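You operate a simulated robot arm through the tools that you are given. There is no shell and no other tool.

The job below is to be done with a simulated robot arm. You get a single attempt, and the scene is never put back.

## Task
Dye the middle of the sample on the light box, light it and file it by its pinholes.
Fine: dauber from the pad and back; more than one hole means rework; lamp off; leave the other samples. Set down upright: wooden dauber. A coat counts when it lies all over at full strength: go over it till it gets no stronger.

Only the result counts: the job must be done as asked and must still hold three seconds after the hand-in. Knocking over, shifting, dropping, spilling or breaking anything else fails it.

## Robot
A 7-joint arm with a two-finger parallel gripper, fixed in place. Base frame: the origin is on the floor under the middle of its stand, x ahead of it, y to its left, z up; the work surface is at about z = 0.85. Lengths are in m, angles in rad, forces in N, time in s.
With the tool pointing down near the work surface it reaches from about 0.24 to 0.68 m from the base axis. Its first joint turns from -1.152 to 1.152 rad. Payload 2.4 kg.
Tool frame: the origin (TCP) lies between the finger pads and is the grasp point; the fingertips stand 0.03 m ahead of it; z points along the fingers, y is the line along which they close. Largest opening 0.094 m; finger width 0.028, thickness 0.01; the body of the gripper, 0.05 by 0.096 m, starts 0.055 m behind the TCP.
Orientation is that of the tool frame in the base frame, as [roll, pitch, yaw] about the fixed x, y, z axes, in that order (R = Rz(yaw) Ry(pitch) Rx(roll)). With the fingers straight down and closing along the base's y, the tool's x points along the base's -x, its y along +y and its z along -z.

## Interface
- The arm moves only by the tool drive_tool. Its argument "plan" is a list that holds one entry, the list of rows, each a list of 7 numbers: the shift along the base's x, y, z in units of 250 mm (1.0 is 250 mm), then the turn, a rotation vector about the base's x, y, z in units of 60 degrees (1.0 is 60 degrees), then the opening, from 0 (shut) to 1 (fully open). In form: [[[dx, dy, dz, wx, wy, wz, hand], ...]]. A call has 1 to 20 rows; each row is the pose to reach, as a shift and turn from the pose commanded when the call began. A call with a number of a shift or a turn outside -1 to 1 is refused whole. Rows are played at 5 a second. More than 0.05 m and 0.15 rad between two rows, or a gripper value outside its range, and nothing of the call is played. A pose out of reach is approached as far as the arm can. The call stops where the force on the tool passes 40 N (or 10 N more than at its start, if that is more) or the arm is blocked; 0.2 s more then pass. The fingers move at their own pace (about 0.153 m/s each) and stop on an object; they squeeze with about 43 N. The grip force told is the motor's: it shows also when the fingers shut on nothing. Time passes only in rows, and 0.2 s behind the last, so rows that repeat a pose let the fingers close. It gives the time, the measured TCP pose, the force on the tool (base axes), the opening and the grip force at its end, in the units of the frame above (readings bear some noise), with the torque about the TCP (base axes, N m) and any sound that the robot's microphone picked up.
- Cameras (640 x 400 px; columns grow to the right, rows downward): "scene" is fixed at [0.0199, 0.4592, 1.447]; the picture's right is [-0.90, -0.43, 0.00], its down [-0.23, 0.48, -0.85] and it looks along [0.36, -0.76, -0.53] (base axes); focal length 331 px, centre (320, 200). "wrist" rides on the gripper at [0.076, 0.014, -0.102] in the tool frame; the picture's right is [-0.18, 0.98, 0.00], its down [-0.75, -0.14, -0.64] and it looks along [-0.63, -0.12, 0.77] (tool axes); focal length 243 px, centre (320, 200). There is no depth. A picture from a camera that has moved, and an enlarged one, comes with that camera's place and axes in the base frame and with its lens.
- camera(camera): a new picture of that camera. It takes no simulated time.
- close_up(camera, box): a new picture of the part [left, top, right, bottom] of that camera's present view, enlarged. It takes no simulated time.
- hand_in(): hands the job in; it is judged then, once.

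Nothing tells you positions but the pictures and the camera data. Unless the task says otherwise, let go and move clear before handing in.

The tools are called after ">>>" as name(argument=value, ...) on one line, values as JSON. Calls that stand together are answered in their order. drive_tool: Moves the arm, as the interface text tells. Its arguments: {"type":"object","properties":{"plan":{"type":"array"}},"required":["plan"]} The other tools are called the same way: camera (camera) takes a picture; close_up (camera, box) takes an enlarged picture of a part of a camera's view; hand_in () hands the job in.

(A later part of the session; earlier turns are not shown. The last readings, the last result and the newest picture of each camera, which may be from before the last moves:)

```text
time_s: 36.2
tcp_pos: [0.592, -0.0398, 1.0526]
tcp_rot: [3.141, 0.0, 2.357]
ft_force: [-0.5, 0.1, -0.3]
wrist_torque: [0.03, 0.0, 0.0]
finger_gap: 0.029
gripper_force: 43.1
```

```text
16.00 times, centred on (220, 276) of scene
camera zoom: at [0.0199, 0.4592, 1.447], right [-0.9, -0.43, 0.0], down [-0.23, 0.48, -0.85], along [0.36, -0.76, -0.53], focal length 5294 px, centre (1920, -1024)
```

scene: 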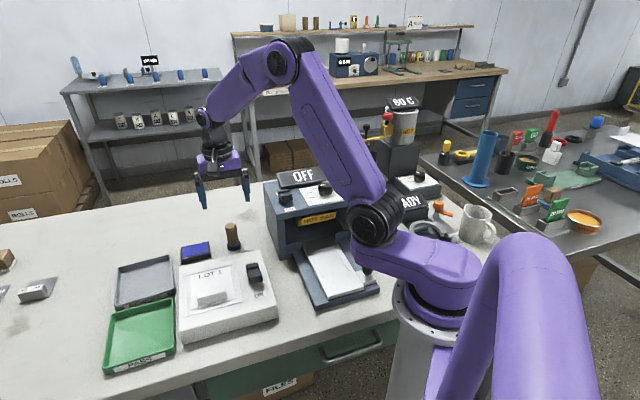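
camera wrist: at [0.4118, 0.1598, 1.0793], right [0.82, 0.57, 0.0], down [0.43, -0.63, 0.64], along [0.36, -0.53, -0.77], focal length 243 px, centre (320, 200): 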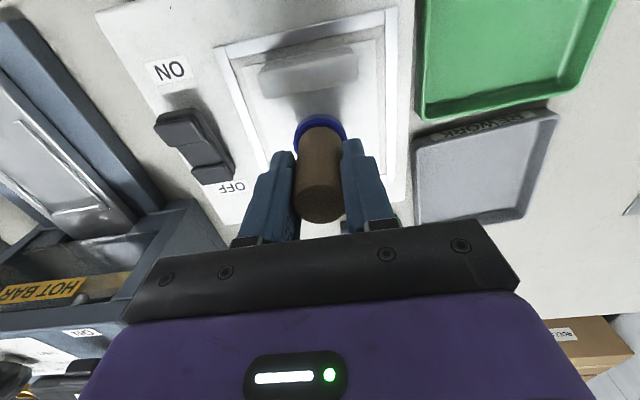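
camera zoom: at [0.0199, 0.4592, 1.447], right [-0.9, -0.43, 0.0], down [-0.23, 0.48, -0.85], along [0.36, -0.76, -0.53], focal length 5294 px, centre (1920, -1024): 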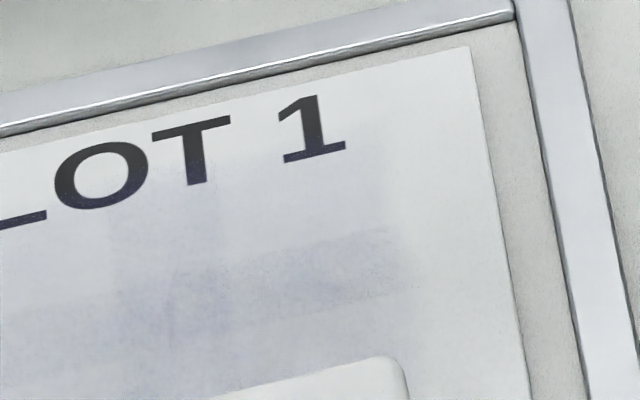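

Dabbing alone no longer strengthens the tint. I'll view it from the side with the wrist camera, without the arm's shadow, before deciding whether to stroke it.

>>> drive_tool(plan=[[[-0.011, 0.147, 0, 0, 0, 0, 0], [-0.023, 0.294, 0, 0, 0, 0, 0], [-0.034, 0.441, 0, 0, 0, 0, 0], [-0.046, 0.589, 0, 0, 0, 0, 0], [-0.057, 0.736, 0, 0, 0, 0, 0], [-0.057, 0.736, 0, 0, 0, 0, 0]]])

>>> camera(camera="wrist")

>>> close_up(camera="wrist", box=[120, 0, 280, 120])

>>> close_up(camera="scene", box=[190, 255, 250, 302])

```text
time_s: 37.6
tcp_pos: [0.5766, 0.1465, 1.0518]
tcp_rot: [-3.14, -0.002, 2.357]
ft_force: [-0.1, 0.0, -0.3]
wrist_torque: [-0.02, 0.0, -0.02]
finger_gap: 0.0289
gripper_force: 43.0
```

```text
taken
camera wrist: at [0.5325, 0.2091, 1.1537], right [0.82, 0.57, 0.0], down [0.43, -0.63, 0.64], along [0.36, -0.53, -0.77], focal length 243 px, centre (320, 200)
```

wrist: 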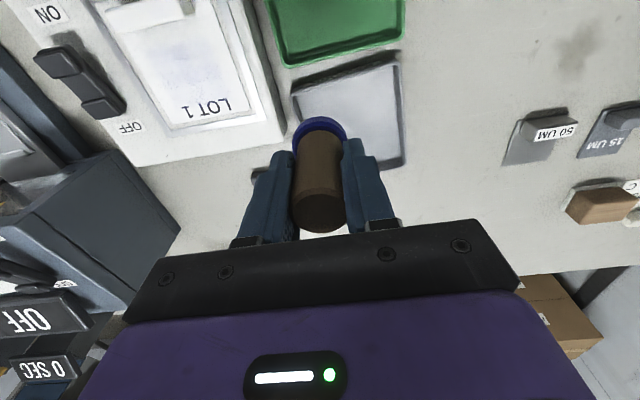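

```text
3.33 times, centred on (200, 60) of wrist
camera zoom: at [0.5325, 0.2091, 1.1537], right [0.82, 0.57, 0.0], down [0.43, -0.63, 0.64], along [0.36, -0.53, -0.77], focal length 809 px, centre (720, 667)
```

zoom: 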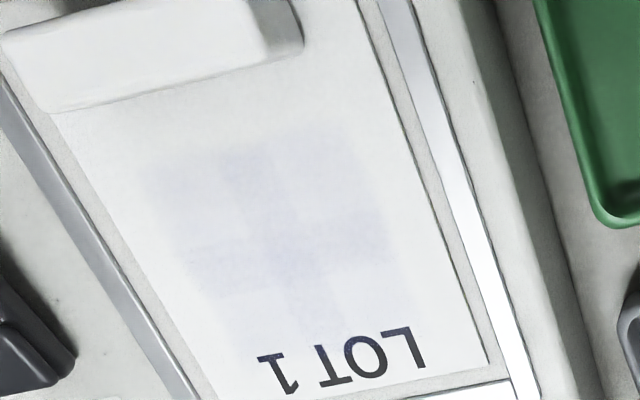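

```text
8.51 times, centred on (220, 278) of scene
camera zoom: at [0.0199, 0.4592, 1.447], right [-0.9, -0.43, 0.0], down [-0.23, 0.48, -0.85], along [0.36, -0.76, -0.53], focal length 2816 px, centre (1171, -468)
```

zoom: 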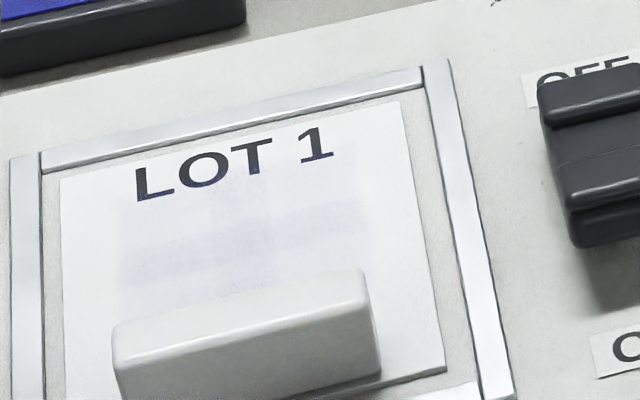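

Now the patch is clear: a faint, even tint of about 0.063 × 0.05 m centred a little toward the LOT 1 side (e2 ≈ -0.011 from the plate centre). I'll re-ink, then stroke lightly over the patch instead of just dabbing.

>>> drive_tool(plan=[[[0.023, -0.122, 0, 0, 0, 0, 0], [0.046, -0.243, 0, 0, 0, 0, 0], [0.07, -0.365, -0.03, 0, 0, 0, 0], [0.093, -0.486, -0.12, 0, 0, 0, 0], [0.116, -0.608, -0.25, 0, 0, 0, 0], [0.116, -0.608, -0.4, 0, 0, 0, 0], [0.116, -0.608, -0.48, 0, 0, 0, 0], [0.116, -0.608, -0.505, 0, 0, 0, 0], [0.116, -0.608, -0.51, 0, 0, 0, 0], [0.116, -0.608, -0.51, 0, 0, 0, 0], [0.116, -0.608, -0.51, 0, 0, 0, 0], [0.116, -0.608, -0.51, 0, 0, 0, 0]]])

```text
time_s: 40.2
tcp_pos: [0.6068, -0.0071, 0.9222]
tcp_rot: [3.142, -0.001, 2.356]
ft_force: [0.2, 0.6, 0.0]
wrist_torque: [0.0, 0.0, 0.04]
finger_gap: 0.0291
gripper_force: 43.0
```

>>> drive_tool(plan=[[[0, 0, -0.004, 0, 0, 0, 0], [0, 0, -0.006, 0, 0, 0, 0], [0, 0, -0.006, 0, 0, 0, 0]]])

```text
time_s: 41.0
tcp_pos: [0.6057, -0.0059, 0.9213]
tcp_rot: [-3.141, 0.001, 2.359]
ft_force: [-0.9, 0.3, 3.7]
wrist_torque: [-0.05, -0.01, 0.0]
finger_gap: 0.0291
gripper_force: 42.5
```

>>> drive_tool(plan=[[[0, 0, -0.002, 0, 0, 0, 0], [0, 0, -0.003, 0, 0, 0, 0], [0, 0, -0.003, 0, 0, 0, 0], [0, 0, -0.003, 0, 0, 0, 0], [0, 0, -0.003, 0, 0, 0, 0]]])

```text
time_s: 42.2
tcp_pos: [0.6068, -0.0075, 0.9215]
tcp_rot: [3.139, 0.001, 2.356]
ft_force: [-3.5, -0.6, 18.2]
wrist_torque: [-0.19, 0.01, -0.03]
finger_gap: 0.029
gripper_force: 43.6
```

>>> drive_tool(plan=[[[0, 0, 0.1, 0, 0, 0, 0], [0, 0, 0.25, 0, 0, 0, 0], [-0.113, 0.076, 0.3, 0, 0, 0, 0], [-0.226, 0.152, 0.3, 0, 0, 0, 0], [-0.34, 0.227, 0.3, 0, 0, 0, 0], [-0.453, 0.303, 0.3, 0, 0, 0, 0], [-0.566, 0.379, 0.3, 0, 0, 0, 0], [-0.566, 0.379, 0.2, 0, 0, 0, 0], [-0.566, 0.379, 0.14, 0, 0, 0, 0], [-0.566, 0.379, 0.127, 0, 0, 0, 0], [-0.566, 0.379, 0.127, 0, 0, 0, 0]]])

```text
time_s: 44.6
tcp_pos: [0.4646, 0.0881, 0.9525]
tcp_rot: [3.141, 0.001, 2.354]
ft_force: [-0.9, 0.8, 0.7]
wrist_torque: [-0.05, 0.0, 0.04]
finger_gap: 0.0289
gripper_force: 42.6
```

>>> drive_tool(plan=[[[0, 0, -0.004, 0, 0, 0, 0], [0, 0, -0.008, 0, 0, 0, 0], [0, 0, -0.008, 0, 0, 0, 0]]])

```text
time_s: 45.4
tcp_pos: [0.465, 0.0876, 0.9508]
tcp_rot: [3.14, 0.001, 2.356]
ft_force: [-3.9, 1.6, 27.4]
wrist_torque: [-0.07, 0.17, -0.02]
finger_gap: 0.0291
gripper_force: 43.2
```

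In contact. I ease to a lighter pressure and stroke back and forth across the patch.

>>> drive_tool(plan=[[[0, 0, 0.004, 0, 0, 0, 0], [0.017, 0.017, 0.004, 0, 0, 0, 0], [0.034, 0.034, 0.004, 0, 0, 0, 0], [0.017, 0.017, 0.004, 0, 0, 0, 0], [0, 0, 0.004, 0, 0, 0, 0], [-0.017, -0.017, 0.004, 0, 0, 0, 0], [-0.034, -0.034, 0.004, 0, 0, 0, 0], [-0.017, -0.017, 0.004, 0, 0, 0, 0], [0, 0, 0.004, 0, 0, 0, 0], [0, 0, 0.004, 0, 0, 0, 0]]])

>>> close_up(camera="scene", box=[190, 255, 250, 302])

```text
time_s: 47.6
tcp_pos: [0.4645, 0.0868, 0.9521]
tcp_rot: [-3.142, 0.0, 2.357]
ft_force: [-1.7, -2.2, 6.3]
wrist_torque: [-0.22, -0.01, -0.01]
finger_gap: 0.029
gripper_force: 42.9
```

```text
8.51 times, centred on (220, 278) of scene
camera zoom: at [0.0197, 0.4591, 1.447], right [-0.9, -0.43, 0.0], down [-0.23, 0.48, -0.85], along [0.36, -0.76, -0.53], focal length 2816 px, centre (1171, -468)
```

zoom: 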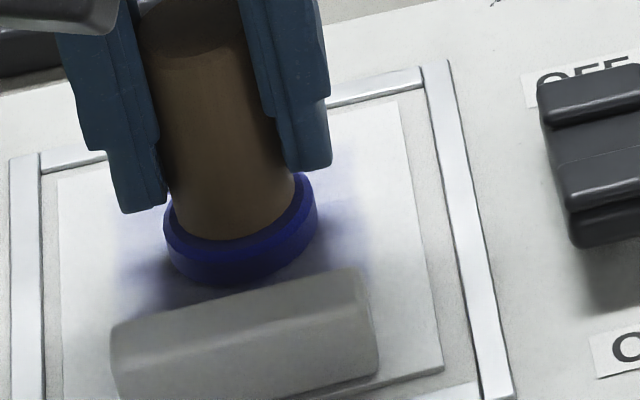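

Stroking clearly strengthens the dye. I continue with a loop over the whole patch.

>>> drive_tool(plan=[[[0.0212, 0.0212, -0.001, 0, 0, 0, 0], [0.0297, 0.0552, -0.001, 0, 0, 0, 0], [0.0028, 0.0537, -0.001, 0, 0, 0, 0], [-0.0184, 0.0325, -0.001, 0, 0, 0, 0], [-0.0396, 0.0113, -0.001, 0, 0, 0, 0], [-0.0608, -0.0099, -0.001, 0, 0, 0, 0], [-0.0509, -0.0339, -0.001, 0, 0, 0, 0], [-0.024, -0.0467, -0.001, 0, 0, 0, 0], [-0.0028, -0.0537, -0.001, 0, 0, 0, 0], [0.0184, -0.0325, -0.001, 0, 0, 0, 0], [0.0396, -0.0113, -0.001, 0, 0, 0, 0], [0.0608, 0.0099, -0.001, 0, 0, 0, 0], [0.0509, 0.0339, -0.001, 0, 0, 0, 0], [0.0283, 0.0283, -0.001, 0, 0, 0, 0], [0.0071, 0.0071, -0.001, 0, 0, 0, 0], [-0.0141, -0.0141, -0.001, 0, 0, 0, 0], [-0.0354, -0.0354, -0.001, 0, 0, 0, 0], [-0.0212, -0.0212, -0.001, 0, 0, 0, 0], [0, 0, -0.001, 0, 0, 0, 0], [0, 0, -0.001, 0, 0, 0, 0]]])

>>> close_up(camera="scene", box=[190, 255, 250, 302])

```text
time_s: 51.8
tcp_pos: [0.4644, 0.087, 0.9524]
tcp_rot: [-3.141, 0.002, 2.357]
ft_force: [-2.5, -4.9, 11.9]
wrist_torque: [-0.33, 0.06, -0.05]
finger_gap: 0.0287
gripper_force: 42.4
```

```text
8.51 times, centred on (220, 278) of scene
camera zoom: at [0.0196, 0.459, 1.447], right [-0.9, -0.43, 0.0], down [-0.23, 0.48, -0.85], along [0.36, -0.76, -0.53], focal length 2816 px, centre (1171, -468)
```

zoom: 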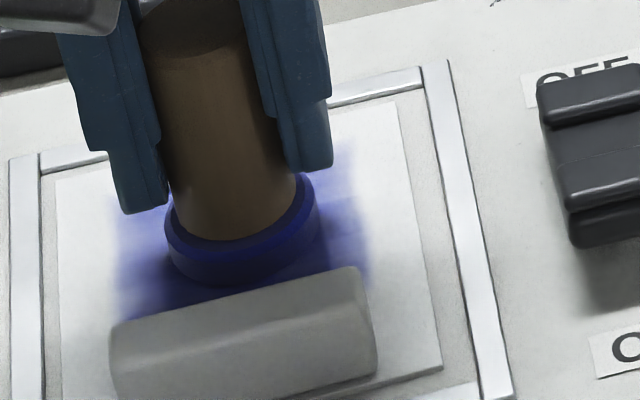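

Much stronger now. I go over it again with the same loop.

>>> drive_tool(plan=[[[0.0212, 0.0212, 0, 0, 0, 0, 0], [0.0297, 0.0552, 0, 0, 0, 0, 0], [0.0028, 0.0537, 0, 0, 0, 0, 0], [-0.0184, 0.0325, 0, 0, 0, 0, 0], [-0.0396, 0.0113, 0, 0, 0, 0, 0], [-0.0608, -0.0099, 0, 0, 0, 0, 0], [-0.0509, -0.0339, 0, 0, 0, 0, 0], [-0.024, -0.0467, 0, 0, 0, 0, 0], [-0.0028, -0.0537, 0, 0, 0, 0, 0], [0.0184, -0.0325, 0, 0, 0, 0, 0], [0.0396, -0.0113, 0, 0, 0, 0, 0], [0.0608, 0.0099, 0, 0, 0, 0, 0], [0.0509, 0.0339, 0, 0, 0, 0, 0], [0.0283, 0.0283, 0, 0, 0, 0, 0], [0.0071, 0.0071, 0, 0, 0, 0, 0], [-0.0141, -0.0141, 0, 0, 0, 0, 0], [-0.0354, -0.0354, 0, 0, 0, 0, 0], [-0.0212, -0.0212, 0, 0, 0, 0, 0], [0, 0, 0, 0, 0, 0, 0], [0, 0, 0, 0, 0, 0, 0]]])

>>> close_up(camera="scene", box=[190, 255, 250, 302])

```text
time_s: 56.0
tcp_pos: [0.4657, 0.0871, 0.9531]
tcp_rot: [3.139, 0.001, 2.356]
ft_force: [-1.6, -5.7, 13.4]
wrist_torque: [-0.37, 0.12, -0.03]
finger_gap: 0.0292
gripper_force: 43.1
```

```text
8.51 times, centred on (220, 278) of scene
camera zoom: at [0.0196, 0.459, 1.447], right [-0.9, -0.43, 0.0], down [-0.23, 0.48, -0.85], along [0.36, -0.76, -0.53], focal length 2816 px, centre (1171, -468)
```

zoom: 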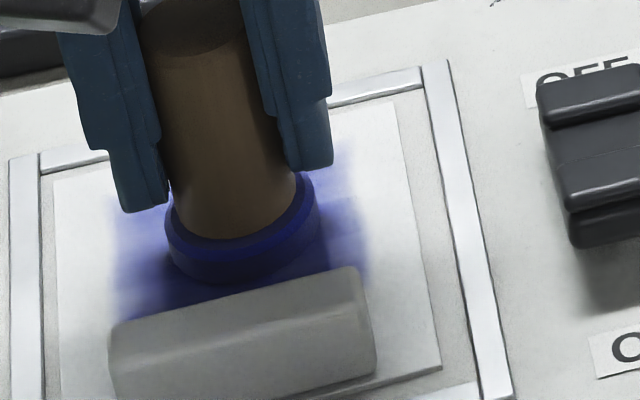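

I lift off and look at the coat from the side.

>>> drive_tool(plan=[[[0, 0, 0.03, 0, 0, 0, 0], [0, 0, 0.15, 0, 0, 0, 0], [0.05, 0.025, 0.3, 0, 0, 0, 0], [0.15, 0.076, 0.4, 0, 0, 0, 0], [0.3, 0.153, 0.4, 0, 0, 0, 0], [0.45, 0.229, 0.4, 0, 0, 0, 0], [0.45, 0.229, 0.4, 0, 0, 0, 0]]])

>>> close_up(camera="wrist", box=[120, 0, 280, 120])

>>> close_up(camera="scene", box=[190, 255, 250, 302])

```text
time_s: 57.6
tcp_pos: [0.5777, 0.1466, 1.0512]
tcp_rot: [-3.141, 0.0, 2.358]
ft_force: [0.6, 1.0, -1.2]
wrist_torque: [0.02, 0.01, 0.0]
finger_gap: 0.0287
gripper_force: 42.9
```

```text
3.33 times, centred on (200, 60) of wrist
camera zoom: at [0.5333, 0.2097, 1.1537], right [0.82, 0.57, 0.0], down [0.43, -0.63, 0.64], along [0.36, -0.53, -0.77], focal length 809 px, centre (720, 667)
```

zoom: 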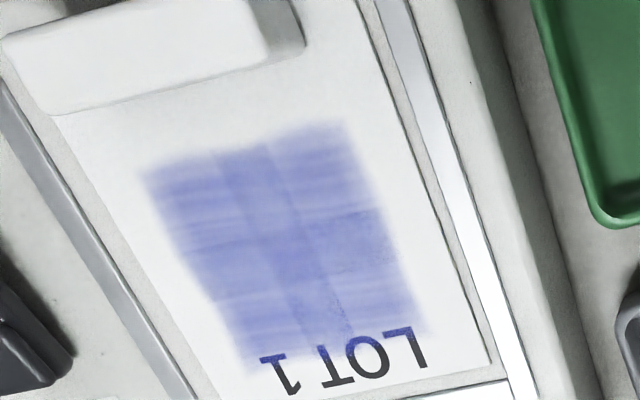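

```text
8.51 times, centred on (220, 278) of scene
camera zoom: at [0.0199, 0.4592, 1.447], right [-0.9, -0.43, 0.0], down [-0.23, 0.48, -0.85], along [0.36, -0.76, -0.53], focal length 2816 px, centre (1171, -468)
```

zoom: 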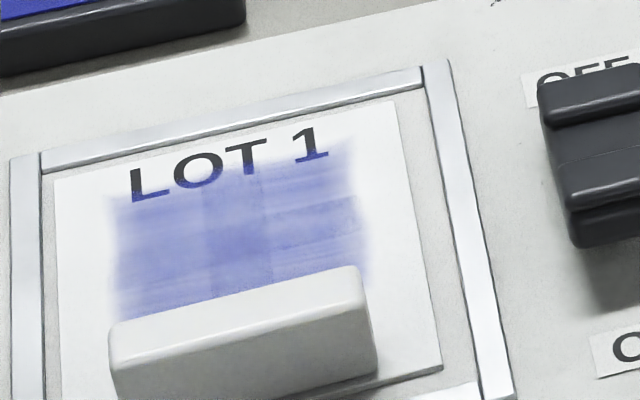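

The coat is filling in but still shows uneven overlaps. I re-ink and go over it again.

>>> drive_tool(plan=[[[0.023, -0.122, 0, 0, 0, 0, 0], [0.046, -0.243, 0, 0, 0, 0, 0], [0.07, -0.365, -0.03, 0, 0, 0, 0], [0.093, -0.486, -0.12, 0, 0, 0, 0], [0.116, -0.608, -0.25, 0, 0, 0, 0], [0.116, -0.608, -0.4, 0, 0, 0, 0], [0.116, -0.608, -0.49, 0, 0, 0, 0], [0.116, -0.608, -0.515, 0, 0, 0, 0], [0.116, -0.608, -0.521, 0, 0, 0, 0], [0.116, -0.608, -0.521, 0, 0, 0, 0]]])

```text
time_s: 59.8
tcp_pos: [0.6061, -0.0073, 0.9225]
tcp_rot: [3.14, 0.002, 2.356]
ft_force: [-2.9, 0.0, 12.0]
wrist_torque: [-0.11, 0.04, -0.02]
finger_gap: 0.0289
gripper_force: 43.2
```

>>> drive_tool(plan=[[[0, 0, 0, 0, 0, 0, 0], [0, 0, 0, 0, 0, 0, 0], [0, 0, 0.1, 0, 0, 0, 0], [0, 0, 0.25, 0, 0, 0, 0], [-0.113, 0.076, 0.3, 0, 0, 0, 0], [-0.226, 0.152, 0.3, 0, 0, 0, 0], [-0.34, 0.227, 0.3, 0, 0, 0, 0], [-0.453, 0.303, 0.3, 0, 0, 0, 0], [-0.566, 0.379, 0.3, 0, 0, 0, 0], [-0.566, 0.379, 0.2, 0, 0, 0, 0], [-0.566, 0.379, 0.14, 0, 0, 0, 0], [-0.566, 0.379, 0.124, 0, 0, 0, 0], [-0.566, 0.379, 0.121, 0, 0, 0, 0], [-0.566, 0.379, 0.121, 0, 0, 0, 0]]])

```text
time_s: 62.8
tcp_pos: [0.4648, 0.0876, 0.9512]
tcp_rot: [3.141, -0.001, 2.356]
ft_force: [-0.7, 0.2, 6.0]
wrist_torque: [-0.03, -0.02, -0.02]
finger_gap: 0.029
gripper_force: 42.6
```

>>> drive_tool(plan=[[[0.0085, 0.0368, -0.002, 0, 0, 0, 0], [0.017, 0.0735, -0.002, 0, 0, 0, 0], [-0.0057, 0.0509, -0.002, 0, 0, 0, 0], [-0.0283, 0.0283, -0.002, 0, 0, 0, 0], [-0.0509, 0.0057, -0.002, 0, 0, 0, 0], [-0.0735, -0.017, -0.002, 0, 0, 0, 0], [-0.0566, -0.0339, -0.002, 0, 0, 0, 0], [-0.0424, -0.0481, -0.002, 0, 0, 0, 0], [-0.0198, -0.0255, -0.002, 0, 0, 0, 0], [0.0028, -0.0028, -0.002, 0, 0, 0, 0], [0.0255, 0.0198, -0.002, 0, 0, 0, 0], [0.0481, 0.0424, -0.002, 0, 0, 0, 0], [0.0651, 0.0255, -0.002, 0, 0, 0, 0], [0.0792, 0.0113, -0.002, 0, 0, 0, 0], [0.0566, -0.0113, -0.002, 0, 0, 0, 0], [0.0339, -0.0339, -0.002, 0, 0, 0, 0], [0.0113, -0.0566, -0.002, 0, 0, 0, 0], [-0.0113, -0.0792, -0.002, 0, 0, 0, 0], [-0.0057, -0.0396, -0.002, 0, 0, 0, 0], [0, 0, -0.002, 0, 0, 0, 0]]])

>>> drive_tool(plan=[[[0.0085, 0.0368, 0, 0, 0, 0, 0], [0.017, 0.0735, 0, 0, 0, 0, 0], [-0.0057, 0.0509, 0, 0, 0, 0, 0], [-0.0283, 0.0283, 0, 0, 0, 0, 0], [-0.0509, 0.0057, 0, 0, 0, 0, 0], [-0.0735, -0.017, 0, 0, 0, 0, 0], [-0.0566, -0.0339, 0, 0, 0, 0, 0], [-0.0424, -0.0481, 0, 0, 0, 0, 0], [-0.0198, -0.0255, 0, 0, 0, 0, 0], [0.0028, -0.0028, 0, 0, 0, 0, 0], [0.0255, 0.0198, 0, 0, 0, 0, 0], [0.0481, 0.0424, 0, 0, 0, 0, 0], [0.0651, 0.0255, 0, 0, 0, 0, 0], [0.0792, 0.0113, 0, 0, 0, 0, 0], [0.0566, -0.0113, 0, 0, 0, 0, 0], [0.0339, -0.0339, 0, 0, 0, 0, 0], [0.0113, -0.0566, 0, 0, 0, 0, 0], [-0.0113, -0.0792, 0, 0, 0, 0, 0], [-0.0057, -0.0396, 0, 0, 0, 0, 0], [0, 0, 0, 0, 0, 0, 0]]])

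>>> close_up(camera="scene", box=[190, 255, 250, 302])

```text
time_s: 64.7
tcp_pos: [0.4544, 0.0768, 0.951]
tcp_rot: [-3.134, -0.003, 2.356]
ft_force: [-4.7, -1.2, 15.4]
wrist_torque: [-0.07, 0.1, 0.01]
finger_gap: 0.0293
gripper_force: 43.1
stopped in row 9: the force on the tool passed its limit at 44 N (the readings are from after the stop); the commanded pose is now the measured one
```

```text
time_s: 66.6
tcp_pos: [0.4422, 0.0652, 0.9513]
tcp_rot: [-3.131, -0.009, 2.357]
ft_force: [-4.3, 0.1, 15.1]
wrist_torque: [-0.07, -0.02, 0.02]
finger_gap: 0.029
gripper_force: 42.9
stopped in row 9: the force on the tool passed its limit at 44 N (the readings are from after the stop); the commanded pose is now the measured one
```

```text
8.51 times, centred on (220, 278) of scene
camera zoom: at [0.0195, 0.4591, 1.447], right [-0.9, -0.43, 0.0], down [-0.23, 0.48, -0.85], along [0.36, -0.76, -0.53], focal length 2816 px, centre (1171, -468)
```

zoom: 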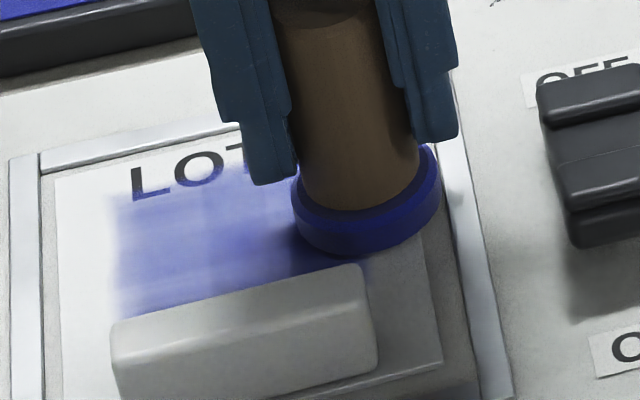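

The force limit stopped the strokes on one side, so I should press lighter there. I lift off, level out and inspect.

>>> drive_tool(plan=[[[0, 0, 0.04, 0, 0, 0, 0], [0, 0, 0.15, 0, 0, 0, 0], [0, 0, 0.25, 0, 0, 0, 0], [0, 0, 0.25, 0, 0, 0, 0]]])

>>> close_up(camera="scene", box=[165, 220, 285, 310])

```text
time_s: 67.6
tcp_pos: [0.4419, 0.0645, 1.014]
tcp_rot: [-3.128, -0.009, 2.356]
ft_force: [0.2, 0.4, -0.3]
wrist_torque: [-0.02, -0.03, -0.04]
finger_gap: 0.029
gripper_force: 42.9
```

```text
4.44 times, centred on (225, 265) of scene
camera zoom: at [0.0199, 0.4592, 1.447], right [-0.9, -0.43, 0.0], down [-0.23, 0.48, -0.85], along [0.36, -0.76, -0.53], focal length 1471 px, centre (742, -89)
```

zoom: 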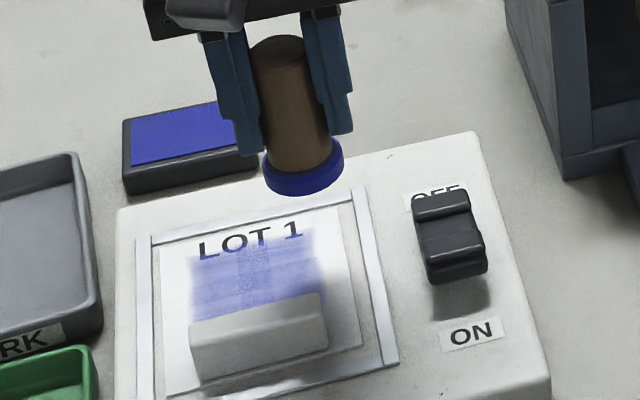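

>>> drive_tool(plan=[[[0.03, 0.02, 0.08, 0, 0, 0, 0], [0.13, 0.08, 0.12, 0.001, -0.005, 0, 0], [0.24, 0.14, 0.153, 0.002, -0.01, 0, 0], [0.35, 0.205, 0.153, 0.0032, -0.0153, 0, 0], [0.45, 0.265, 0.153, 0.0032, -0.0153, 0, 0], [0.543, 0.319, 0.153, 0.0032, -0.0153, 0, 0], [0.543, 0.319, 0.153, 0.0032, -0.0153, 0, 0]]])

>>> close_up(camera="wrist", box=[120, 0, 280, 120])

>>> close_up(camera="scene", box=[190, 255, 250, 302])

>>> camera(camera="wrist")

```text
time_s: 69.2
tcp_pos: [0.5782, 0.1454, 1.0518]
tcp_rot: [3.138, 0.0, 2.356]
ft_force: [-0.7, 0.6, -0.9]
wrist_torque: [-0.02, -0.02, 0.01]
finger_gap: 0.0292
gripper_force: 42.6
```

```text
3.33 times, centred on (200, 60) of wrist
camera zoom: at [0.5338, 0.2091, 1.1539], right [0.82, 0.57, 0.0], down [0.43, -0.63, 0.64], along [0.36, -0.53, -0.77], focal length 809 px, centre (720, 667)
```

zoom: 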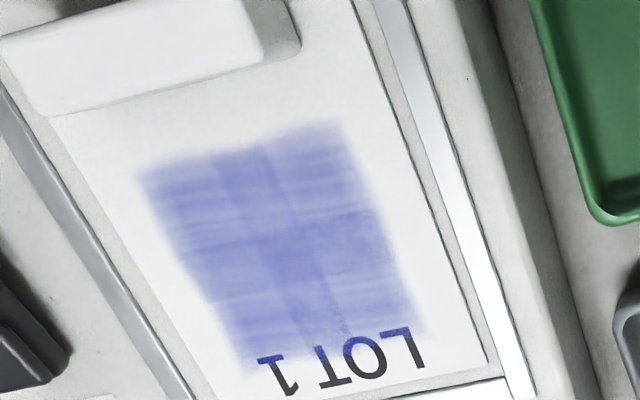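

```text
8.51 times, centred on (220, 278) of scene
camera zoom: at [0.0199, 0.4592, 1.447], right [-0.9, -0.43, 0.0], down [-0.23, 0.48, -0.85], along [0.36, -0.76, -0.53], focal length 2816 px, centre (1171, -468)
```

zoom: 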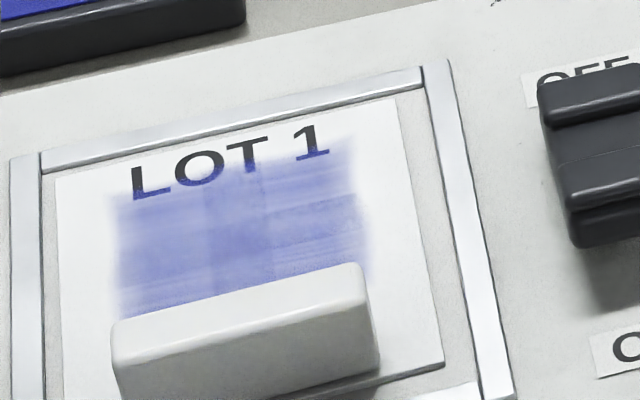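

```text
taken
camera wrist: at [0.5338, 0.2091, 1.1539], right [0.82, 0.57, 0.0], down [0.43, -0.63, 0.64], along [0.36, -0.53, -0.77], focal length 243 px, centre (320, 200)
```

wrist: 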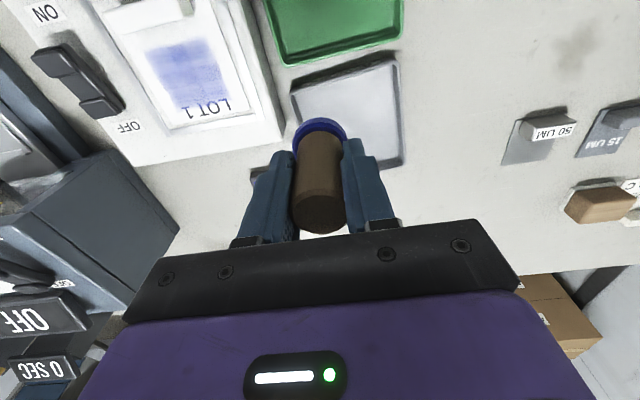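

The coat looks about as strong as before, so it may be near full. I'll re-ink once more and go over it gently to confirm it gets no stronger.

>>> drive_tool(plan=[[[0.023, -0.122, 0, 0, 0, 0, 0], [0.046, -0.243, 0, 0, 0, 0, 0], [0.07, -0.365, -0.03, 0, 0, 0, 0], [0.093, -0.486, -0.12, 0, 0, 0, 0], [0.116, -0.608, -0.25, 0, 0, 0, 0], [0.116, -0.608, -0.4, 0, 0, 0, 0], [0.116, -0.608, -0.48, 0, 0, 0, 0], [0.116, -0.608, -0.508, 0, 0, 0, 0], [0.116, -0.608, -0.514, 0, 0, 0, 0], [0.116, -0.608, -0.514, 0, 0, 0, 0]]])

```text
time_s: 71.4
tcp_pos: [0.6073, -0.008, 0.9229]
tcp_rot: [3.141, 0.001, 2.356]
ft_force: [-0.5, 0.5, -0.4]
wrist_torque: [-0.03, -0.01, 0.0]
finger_gap: 0.0289
gripper_force: 42.9
```

>>> drive_tool(plan=[[[0, 0, -0.004, 0, 0, 0, 0], [0, 0, -0.008, 0, 0, 0, 0], [0, 0, -0.01, 0, 0, 0, 0], [0, 0, -0.01, 0, 0, 0, 0]]])

```text
time_s: 72.4
tcp_pos: [0.6077, -0.0068, 0.9214]
tcp_rot: [3.138, 0.003, 2.357]
ft_force: [-4.3, -0.3, 17.9]
wrist_torque: [-0.19, 0.16, -0.04]
finger_gap: 0.0291
gripper_force: 43.1
```

>>> drive_tool(plan=[[[0, 0, 0, 0, 0, 0, 0], [0, 0, 0.1, 0, 0, 0, 0], [0, 0, 0.25, 0, 0, 0, 0], [-0.113, 0.076, 0.3, 0, 0, 0, 0], [-0.226, 0.152, 0.3, 0, 0, 0, 0], [-0.34, 0.227, 0.3, 0, 0, 0, 0], [-0.453, 0.303, 0.3, 0, 0, 0, 0], [-0.566, 0.379, 0.3, 0, 0, 0, 0], [-0.566, 0.379, 0.2, 0, 0, 0, 0], [-0.566, 0.379, 0.14, 0, 0, 0, 0], [-0.566, 0.379, 0.126, 0, 0, 0, 0], [-0.566, 0.379, 0.124, 0, 0, 0, 0], [-0.566, 0.379, 0.124, 0, 0, 0, 0]]])

```text
time_s: 75.2
tcp_pos: [0.4661, 0.0882, 0.952]
tcp_rot: [3.14, -0.001, 2.358]
ft_force: [-1.8, -0.3, 7.6]
wrist_torque: [-0.09, 0.03, -0.02]
finger_gap: 0.029
gripper_force: 42.7
```

>>> drive_tool(plan=[[[0.0212, 0.0212, 0, 0, 0, 0, 0], [0.0297, 0.0552, 0, 0, 0, 0, 0], [0.0028, 0.0537, 0, 0, 0, 0, 0], [-0.0184, 0.0325, 0, 0, 0, 0, 0], [-0.0396, 0.0113, 0, 0, 0, 0, 0], [-0.0608, -0.0099, 0, 0, 0, 0, 0], [-0.0509, -0.0339, 0, 0, 0, 0, 0], [-0.024, -0.0467, 0, 0, 0, 0, 0], [-0.0028, -0.0537, 0, 0, 0, 0, 0], [0.0184, -0.0325, 0, 0, 0, 0, 0], [0.0396, -0.0113, 0, 0, 0, 0, 0], [0.0608, 0.0099, 0, 0, 0, 0, 0], [0.0509, 0.0339, 0, 0, 0, 0, 0], [0.0283, 0.0283, 0, 0, 0, 0, 0], [0.0071, 0.0071, 0, 0, 0, 0, 0], [-0.0141, -0.0141, 0, 0, 0, 0, 0], [-0.0354, -0.0354, 0, 0, 0, 0, 0], [-0.0212, -0.0212, 0, 0, 0, 0, 0], [0, 0, 0, 0, 0, 0, 0], [0, 0, 0, 0, 0, 0, 0]]])

```text
time_s: 79.4
tcp_pos: [0.4651, 0.0868, 0.9509]
tcp_rot: [3.139, 0.0, 2.354]
ft_force: [-3.6, -5.1, 14.4]
wrist_torque: [-0.37, 0.1, -0.04]
finger_gap: 0.0293
gripper_force: 43.1
```

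>>> drive_tool(plan=[[[0.0057, 0.0339, 0, 0, 0, 0, 0], [0.0113, 0.0679, 0, 0, 0, 0, 0], [0.0198, 0.0877, 0, 0, 0, 0, 0], [0, 0.0679, 0, 0, 0, 0, 0], [-0.0226, 0.0453, 0, 0, 0, 0, 0], [-0.0453, 0.0226, 0.001, 0, 0, 0, 0], [-0.0679, 0, 0.002, 0, 0, 0, 0], [-0.082, -0.0198, 0.003, 0, 0, 0, 0], [-0.0622, -0.0396, 0.003, 0, 0, 0, 0], [-0.0396, -0.0622, 0.003, 0, 0, 0, 0], [-0.017, -0.0849, 0.003, 0, 0, 0, 0], [0.0085, -0.0651, 0.002, 0, 0, 0, 0], [0.0311, -0.0424, 0.001, 0, 0, 0, 0], [0.0537, -0.0198, 0, 0, 0, 0, 0], [0.0764, 0.0028, 0, 0, 0, 0, 0], [0.0877, 0.0198, 0, 0, 0, 0, 0], [0.0651, 0.0368, 0, 0, 0, 0, 0], [0.0339, 0.0339, 0, 0, 0, 0, 0], [0.0113, 0.0113, 0, 0, 0, 0, 0], [0, 0, 0, 0, 0, 0, 0]]])

```text
time_s: 83.6
tcp_pos: [0.4654, 0.088, 0.9516]
tcp_rot: [3.139, 0.001, 2.354]
ft_force: [1.4, 2.2, 7.0]
wrist_torque: [0.03, -0.13, 0.03]
finger_gap: 0.0289
gripper_force: 43.2
```

>>> drive_tool(plan=[[[0, 0, 0.03, 0, 0, 0, 0], [0, 0, 0.15, 0, 0, 0, 0], [0.05, 0.025, 0.3, 0, 0, 0, 0], [0.15, 0.076, 0.4, 0, 0, 0, 0], [0.3, 0.153, 0.4, 0, 0, 0, 0], [0.45, 0.229, 0.4, 0, 0, 0, 0], [0.45, 0.229, 0.4, 0, 0, 0, 0]]])

>>> close_up(camera="wrist", box=[120, 0, 280, 120])

>>> close_up(camera="scene", box=[190, 255, 250, 302])

```text
time_s: 85.2
tcp_pos: [0.5776, 0.1458, 1.0508]
tcp_rot: [3.14, 0.0, 2.356]
ft_force: [-0.2, 0.3, -1.1]
wrist_torque: [-0.01, 0.02, 0.02]
finger_gap: 0.0292
gripper_force: 43.4
```

```text
3.33 times, centred on (200, 60) of wrist
camera zoom: at [0.534, 0.2098, 1.1532], right [0.82, 0.57, 0.0], down [0.43, -0.63, 0.64], along [0.36, -0.53, -0.77], focal length 809 px, centre (720, 667)
```

zoom: 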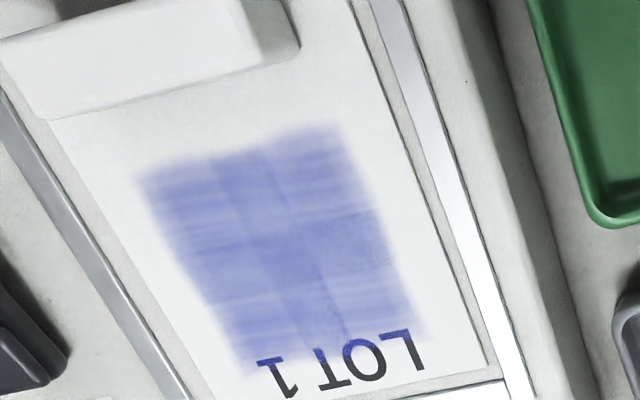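

```text
8.51 times, centred on (220, 278) of scene
camera zoom: at [0.0199, 0.4592, 1.447], right [-0.9, -0.43, 0.0], down [-0.23, 0.48, -0.85], along [0.36, -0.76, -0.53], focal length 2816 px, centre (1171, -468)
```

zoom: 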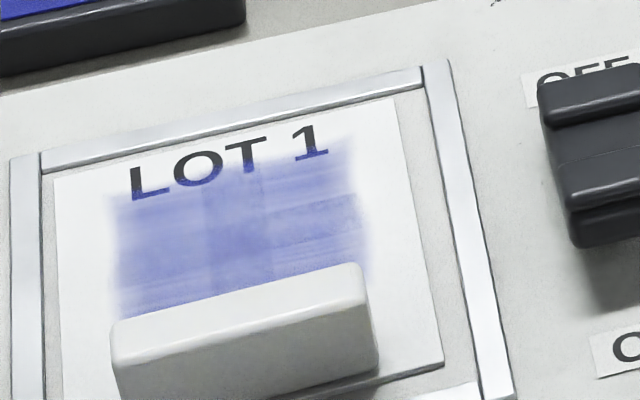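

>>> close_up(camera="wrist", box=[150, 30, 240, 120])

>>> close_up(camera="scene", box=[198, 264, 230, 288])

```text
4.44 times, centred on (195, 75) of wrist
camera zoom: at [0.534, 0.2098, 1.1532], right [0.82, 0.57, 0.0], down [0.43, -0.63, 0.64], along [0.36, -0.53, -0.77], focal length 1078 px, centre (876, 756)
```

zoom: 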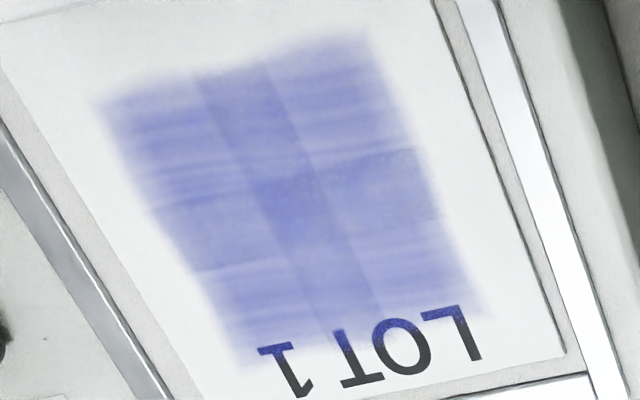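

```text
16.00 times, centred on (214, 276) of scene
camera zoom: at [0.0199, 0.4592, 1.447], right [-0.9, -0.43, 0.0], down [-0.23, 0.48, -0.85], along [0.36, -0.76, -0.53], focal length 5294 px, centre (2016, -1016)
```

zoom: 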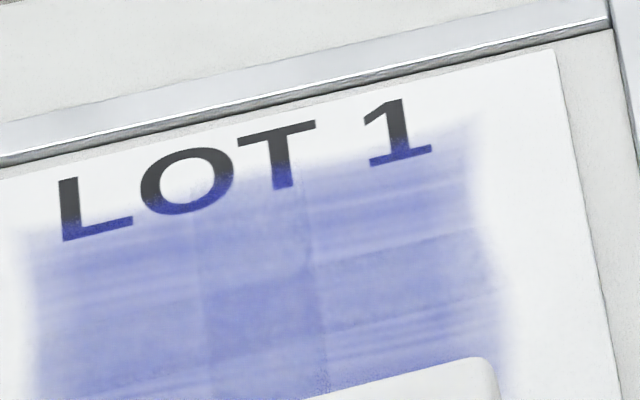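

The coat is even over all four parts and no stronger than before re-inking, so it is at full strength. Now I carry the dauber back to its spot.

>>> drive_tool(plan=[[[-0.028, -0.148, 0, 0, 0, 0, 0], [-0.056, -0.296, 0, 0, 0, 0, 0], [-0.084, -0.444, 0, 0, 0, 0, 0], [-0.112, -0.593, 0, 0, 0, 0, 0], [-0.14, -0.741, -0.05, 0, 0, 0, 0], [-0.168, -0.889, -0.15, 0, 0, 0, 0], [-0.168, -0.889, -0.3, 0, 0, 0, 0], [-0.168, -0.889, -0.45, 0, 0, 0, 0], [-0.168, -0.889, -0.55, 0, 0, 0, 0], [-0.168, -0.889, -0.575, 0, 0, 0, 0], [-0.168, -0.889, -0.575, 0, 0, 0, 0]]])

>>> close_up(camera="scene", box=[175, 210, 275, 270])

```text
time_s: 87.6
tcp_pos: [0.5365, -0.077, 0.9092]
tcp_rot: [3.139, 0.0, 2.355]
ft_force: [-0.4, -0.1, -1.3]
wrist_torque: [0.01, -0.01, 0.0]
finger_gap: 0.029
gripper_force: 42.9
```

```text
6.40 times, centred on (225, 240) of scene
camera zoom: at [0.0199, 0.4592, 1.447], right [-0.9, -0.43, 0.0], down [-0.23, 0.48, -0.85], along [0.36, -0.76, -0.53], focal length 2118 px, centre (928, -56)
```

zoom: 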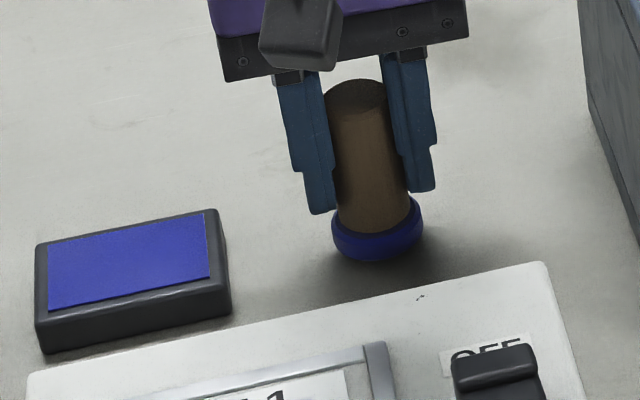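

>>> drive_tool(plan=[[[0, 0, -0.008, 0, 0, 0, 0], [0, 0, -0.012, 0, 0, 0, 0], [0, 0, -0.014, 0, 0, 0, 0], [0, 0, -0.014, 0, 0, 0, 0]]])

```text
time_s: 88.6
tcp_pos: [0.5361, -0.0777, 0.9038]
tcp_rot: [3.141, 0.0, 2.356]
ft_force: [-0.4, -0.4, -1.1]
wrist_torque: [0.02, 0.0, -0.01]
finger_gap: 0.029
gripper_force: 43.3
```

>>> drive_tool(plan=[[[0, 0, -0.003, 0, 0, 0, 0], [0, 0, -0.006, 0, 0, 0, 0], [0, 0, -0.006, 0, 0, 0, 0]]])

```text
time_s: 89.4
tcp_pos: [0.536, -0.0767, 0.9045]
tcp_rot: [3.139, 0.001, 2.355]
ft_force: [-5.0, 0.3, 22.6]
wrist_torque: [-0.13, 0.2, -0.05]
finger_gap: 0.0291
gripper_force: 42.8
```

Firm contact with the bench. I ease off slightly, open the fingers and rise.

>>> drive_tool(plan=[[[0, 0, 0.004, 0, 0, 0, 0], [0, 0, 0.004, 0, 0, 0, 0], [0, 0, 0.004, 0, 0, 0, 0.45], [0, 0, 0.004, 0, 0, 0, 0.7], [0, 0, 0.004, 0, 0, 0, 1], [0, 0, 0.004, 0, 0, 0, 1]]])

>>> close_up(camera="scene", box=[175, 210, 275, 270])

```text
time_s: 90.8
tcp_pos: [0.5346, -0.0769, 0.905]
tcp_rot: [3.139, -0.001, 2.356]
ft_force: [0.8, 0.0, -0.2]
wrist_torque: [0.04, -0.01, 0.0]
finger_gap: 0.0938
gripper_force: 0.1
```

```text
6.40 times, centred on (225, 240) of scene
camera zoom: at [0.0199, 0.4592, 1.447], right [-0.9, -0.43, 0.0], down [-0.23, 0.48, -0.85], along [0.36, -0.76, -0.53], focal length 2118 px, centre (928, -56)
```

zoom: 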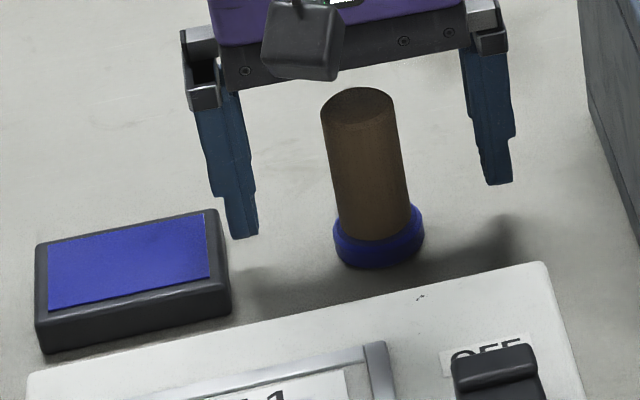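

The dauber stands upright on its spot. I rise clear and move to inspect the rocker switch.

>>> drive_tool(plan=[[[0, 0, 0.15, 0, 0, 0, 1], [0, 0, 0.3, 0, 0, 0, 1], [0, 0, 0.45, 0, 0, 0, 1], [0, 0, 0.6, 0, 0, 0, 1], [-0.125, 0.084, 0.6, 0, 0, 0, 1], [-0.25, 0.168, 0.6, 0, 0, 0, 1], [-0.375, 0.252, 0.6, 0, 0, 0, 1], [-0.5, 0.336, 0.6, 0, 0, 0, 1], [-0.5, 0.336, 0.6, 0, 0, 0, 1]]])

>>> camera(camera="wrist")

>>> close_up(camera="wrist", box=[250, 0, 410, 120])

>>> camera(camera="scene")

```text
time_s: 92.8
tcp_pos: [0.4104, 0.0065, 1.0539]
tcp_rot: [3.14, 0.001, 2.355]
ft_force: [0.0, 0.0, -0.1]
wrist_torque: [0.0, 0.0, 0.01]
finger_gap: 0.0941
gripper_force: 0.1
```

```text
taken
camera wrist: at [0.3656, 0.071, 1.1565], right [0.82, 0.57, 0.0], down [0.43, -0.63, 0.64], along [0.36, -0.53, -0.77], focal length 243 px, centre (320, 200)
```

wrist: 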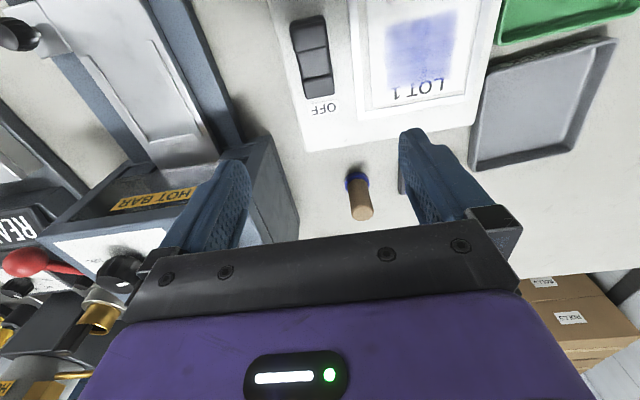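

```text
3.33 times, centred on (330, 60) of wrist
camera zoom: at [0.3656, 0.071, 1.1565], right [0.82, 0.57, 0.0], down [0.43, -0.63, 0.64], along [0.36, -0.53, -0.77], focal length 809 px, centre (287, 667)
```

zoom: 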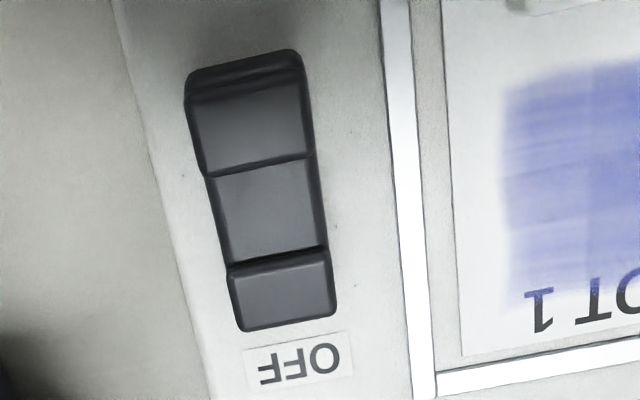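

```text
taken
```

scene: 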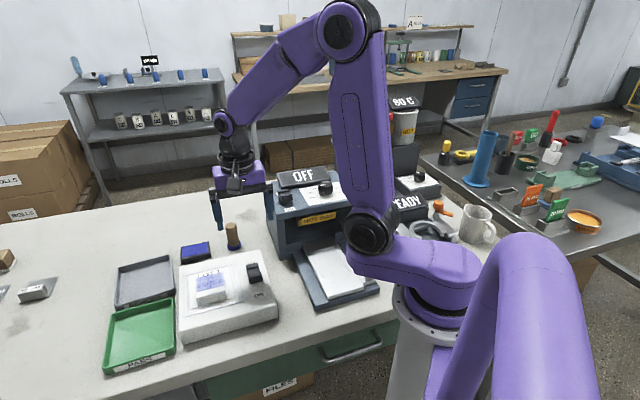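

The rocker is about 0.063 m long, with its raised ON end near (0.372, 0.044). I'll close the fingers, go above that end and come down toward it.

>>> drive_tool(plan=[[[-0.05, 0.05, 0, 0, 0, 0, 0.5], [-0.1, 0.1, -0.05, 0, 0, 0, 0], [-0.156, 0.151, -0.12, 0, 0, 0, 0], [-0.156, 0.151, -0.22, 0, 0, 0, 0], [-0.156, 0.151, -0.32, 0, 0, 0, 0], [-0.156, 0.151, -0.38, 0, 0, 0, 0], [-0.156, 0.151, -0.38, 0, 0, 0, 0]]])

>>> camera(camera="wrist")

>>> close_up(camera="scene", box=[185, 230, 305, 310])

```text
time_s: 94.4
tcp_pos: [0.3724, 0.045, 0.959]
tcp_rot: [3.14, 0.002, 2.356]
ft_force: [0.0, -0.4, -0.6]
wrist_torque: [-0.04, -0.02, 0.0]
finger_gap: 0.0
gripper_force: 32.7
```

```text
taken
camera wrist: at [0.3276, 0.1086, 1.061], right [0.82, 0.57, 0.0], down [0.43, -0.63, 0.64], along [0.36, -0.53, -0.77], focal length 243 px, centre (320, 200)
```

wrist: 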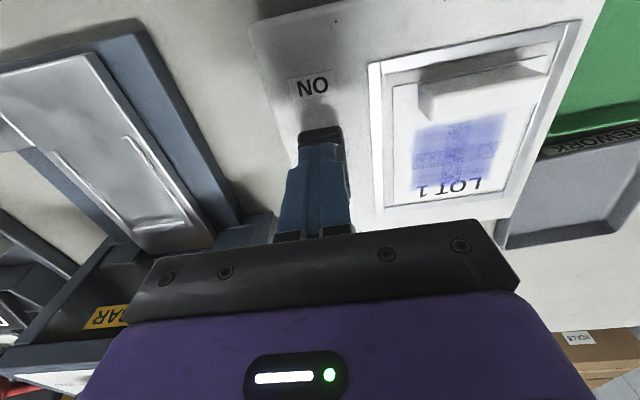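

```text
5.00 times, centred on (245, 270) of scene
camera zoom: at [0.0199, 0.4592, 1.447], right [-0.9, -0.43, 0.0], down [-0.23, 0.48, -0.85], along [0.36, -0.76, -0.53], focal length 1654 px, centre (695, -150)
```

zoom: 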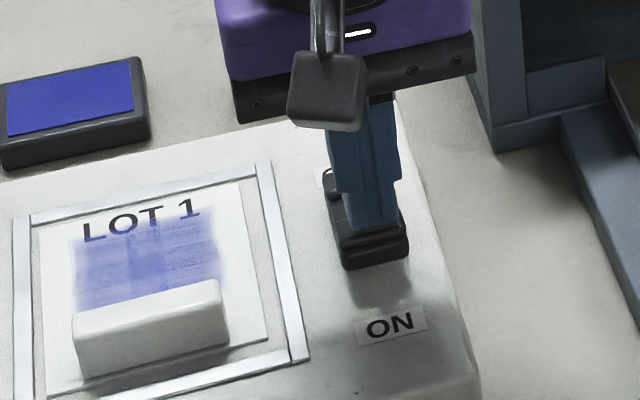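

>>> drive_tool(plan=[[[0, 0, -0.012, 0, 0, 0, 0], [0, 0, -0.024, 0, 0, 0, 0], [0, 0, -0.036, 0, 0, 0, 0], [0, 0, -0.048, 0, 0, 0, 0], [0, 0, -0.056, 0, 0, 0, 0]]])

```text
time_s: 95.4
tcp_pos: [0.3727, 0.0458, 0.9483]
tcp_rot: [3.138, 0.001, 2.358]
ft_force: [-1.1, 1.4, 1.9]
wrist_torque: [-0.02, 0.03, -0.01]
finger_gap: 0.0003
gripper_force: 32.9
stopped in row 5: the force on the tool passed its limit at 53 N (the readings are from after the stop); the commanded pose is now the measured one
```

The press ended with a sharp force, so I check whether the switch flipped.

>>> drive_tool(plan=[[[0, 0, 0.06, 0, 0, 0, 0], [0, 0, 0.16, 0, 0, 0, 0], [0, 0, 0.26, 0, 0, 0, 0], [0, 0, 0.36, 0, 0, 0, 0]]])

>>> close_up(camera="scene", box=[185, 230, 305, 310])

>>> camera(camera="scene")

```text
time_s: 96.4
tcp_pos: [0.373, 0.0452, 1.0383]
tcp_rot: [-3.141, 0.001, 2.356]
ft_force: [0.2, 0.2, 0.4]
wrist_torque: [0.01, -0.01, 0.02]
finger_gap: 0.0001
gripper_force: 33.1
```

```text
5.00 times, centred on (245, 270) of scene
camera zoom: at [0.0199, 0.4592, 1.447], right [-0.9, -0.43, 0.0], down [-0.23, 0.48, -0.85], along [0.36, -0.76, -0.53], focal length 1654 px, centre (695, -150)
```

zoom: 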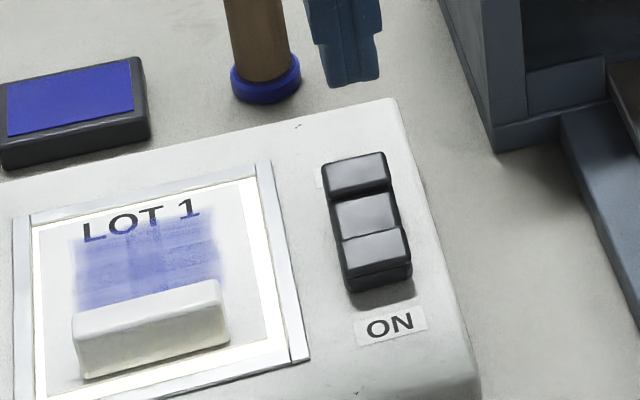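

```text
taken
```

scene: 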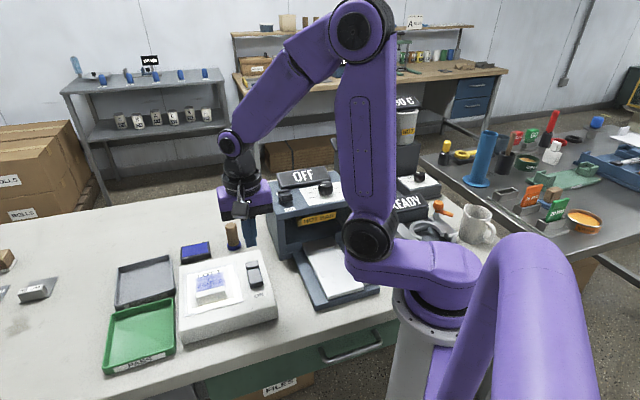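

The lamp is on, with light showing around the sample. I now move to look for pinholes.

>>> drive_tool(plan=[[[0.11, 0.025, 0.03, 0, 0, 0, 0], [0.22, 0.05, 0.03, 0, 0, 0, 0], [0.33, 0.075, 0.03, 0, 0, 0, 0], [0.437, 0.1, 0.03, 0, 0, 0, 0], [0.437, 0.1, 0.03, 0, 0, 0, 0]]])

>>> close_up(camera="wrist", box=[260, 10, 400, 120])

>>> close_up(camera="scene", box=[198, 264, 236, 292])

```text
time_s: 97.6
tcp_pos: [0.4823, 0.0695, 1.0467]
tcp_rot: [3.137, 0.0, 2.355]
ft_force: [0.5, 0.5, 0.8]
wrist_torque: [0.02, -0.01, -0.03]
finger_gap: 0.0
gripper_force: 32.9
```

```text
3.64 times, centred on (330, 65) of wrist
camera zoom: at [0.4374, 0.1346, 1.1478], right [0.82, 0.57, 0.0], down [0.43, -0.63, 0.64], along [0.36, -0.53, -0.77], focal length 882 px, centre (284, 691)
```

zoom: 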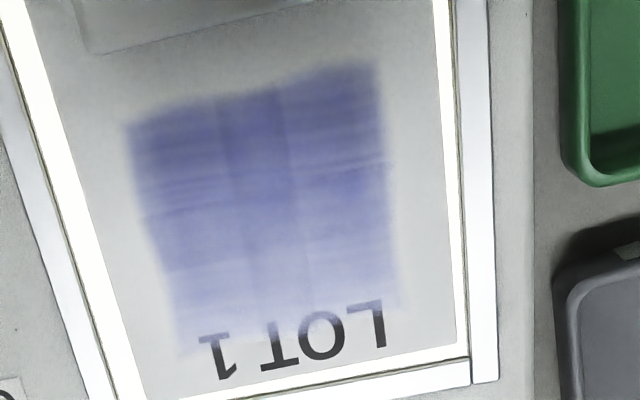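

```text
14.29 times, centred on (217, 278) of scene
camera zoom: at [0.0199, 0.4592, 1.447], right [-0.9, -0.43, 0.0], down [-0.23, 0.48, -0.85], along [0.36, -0.76, -0.53], focal length 4727 px, centre (1791, -914)
```

zoom: 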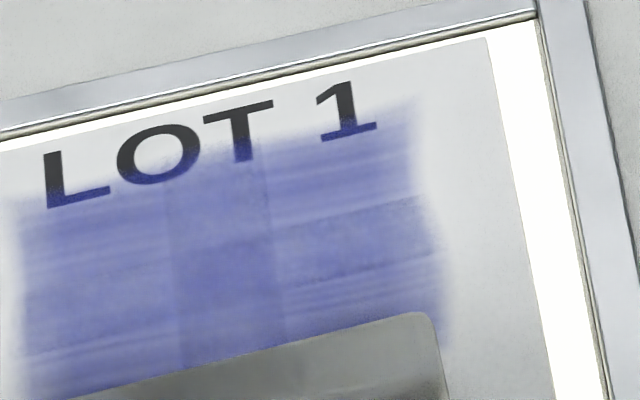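

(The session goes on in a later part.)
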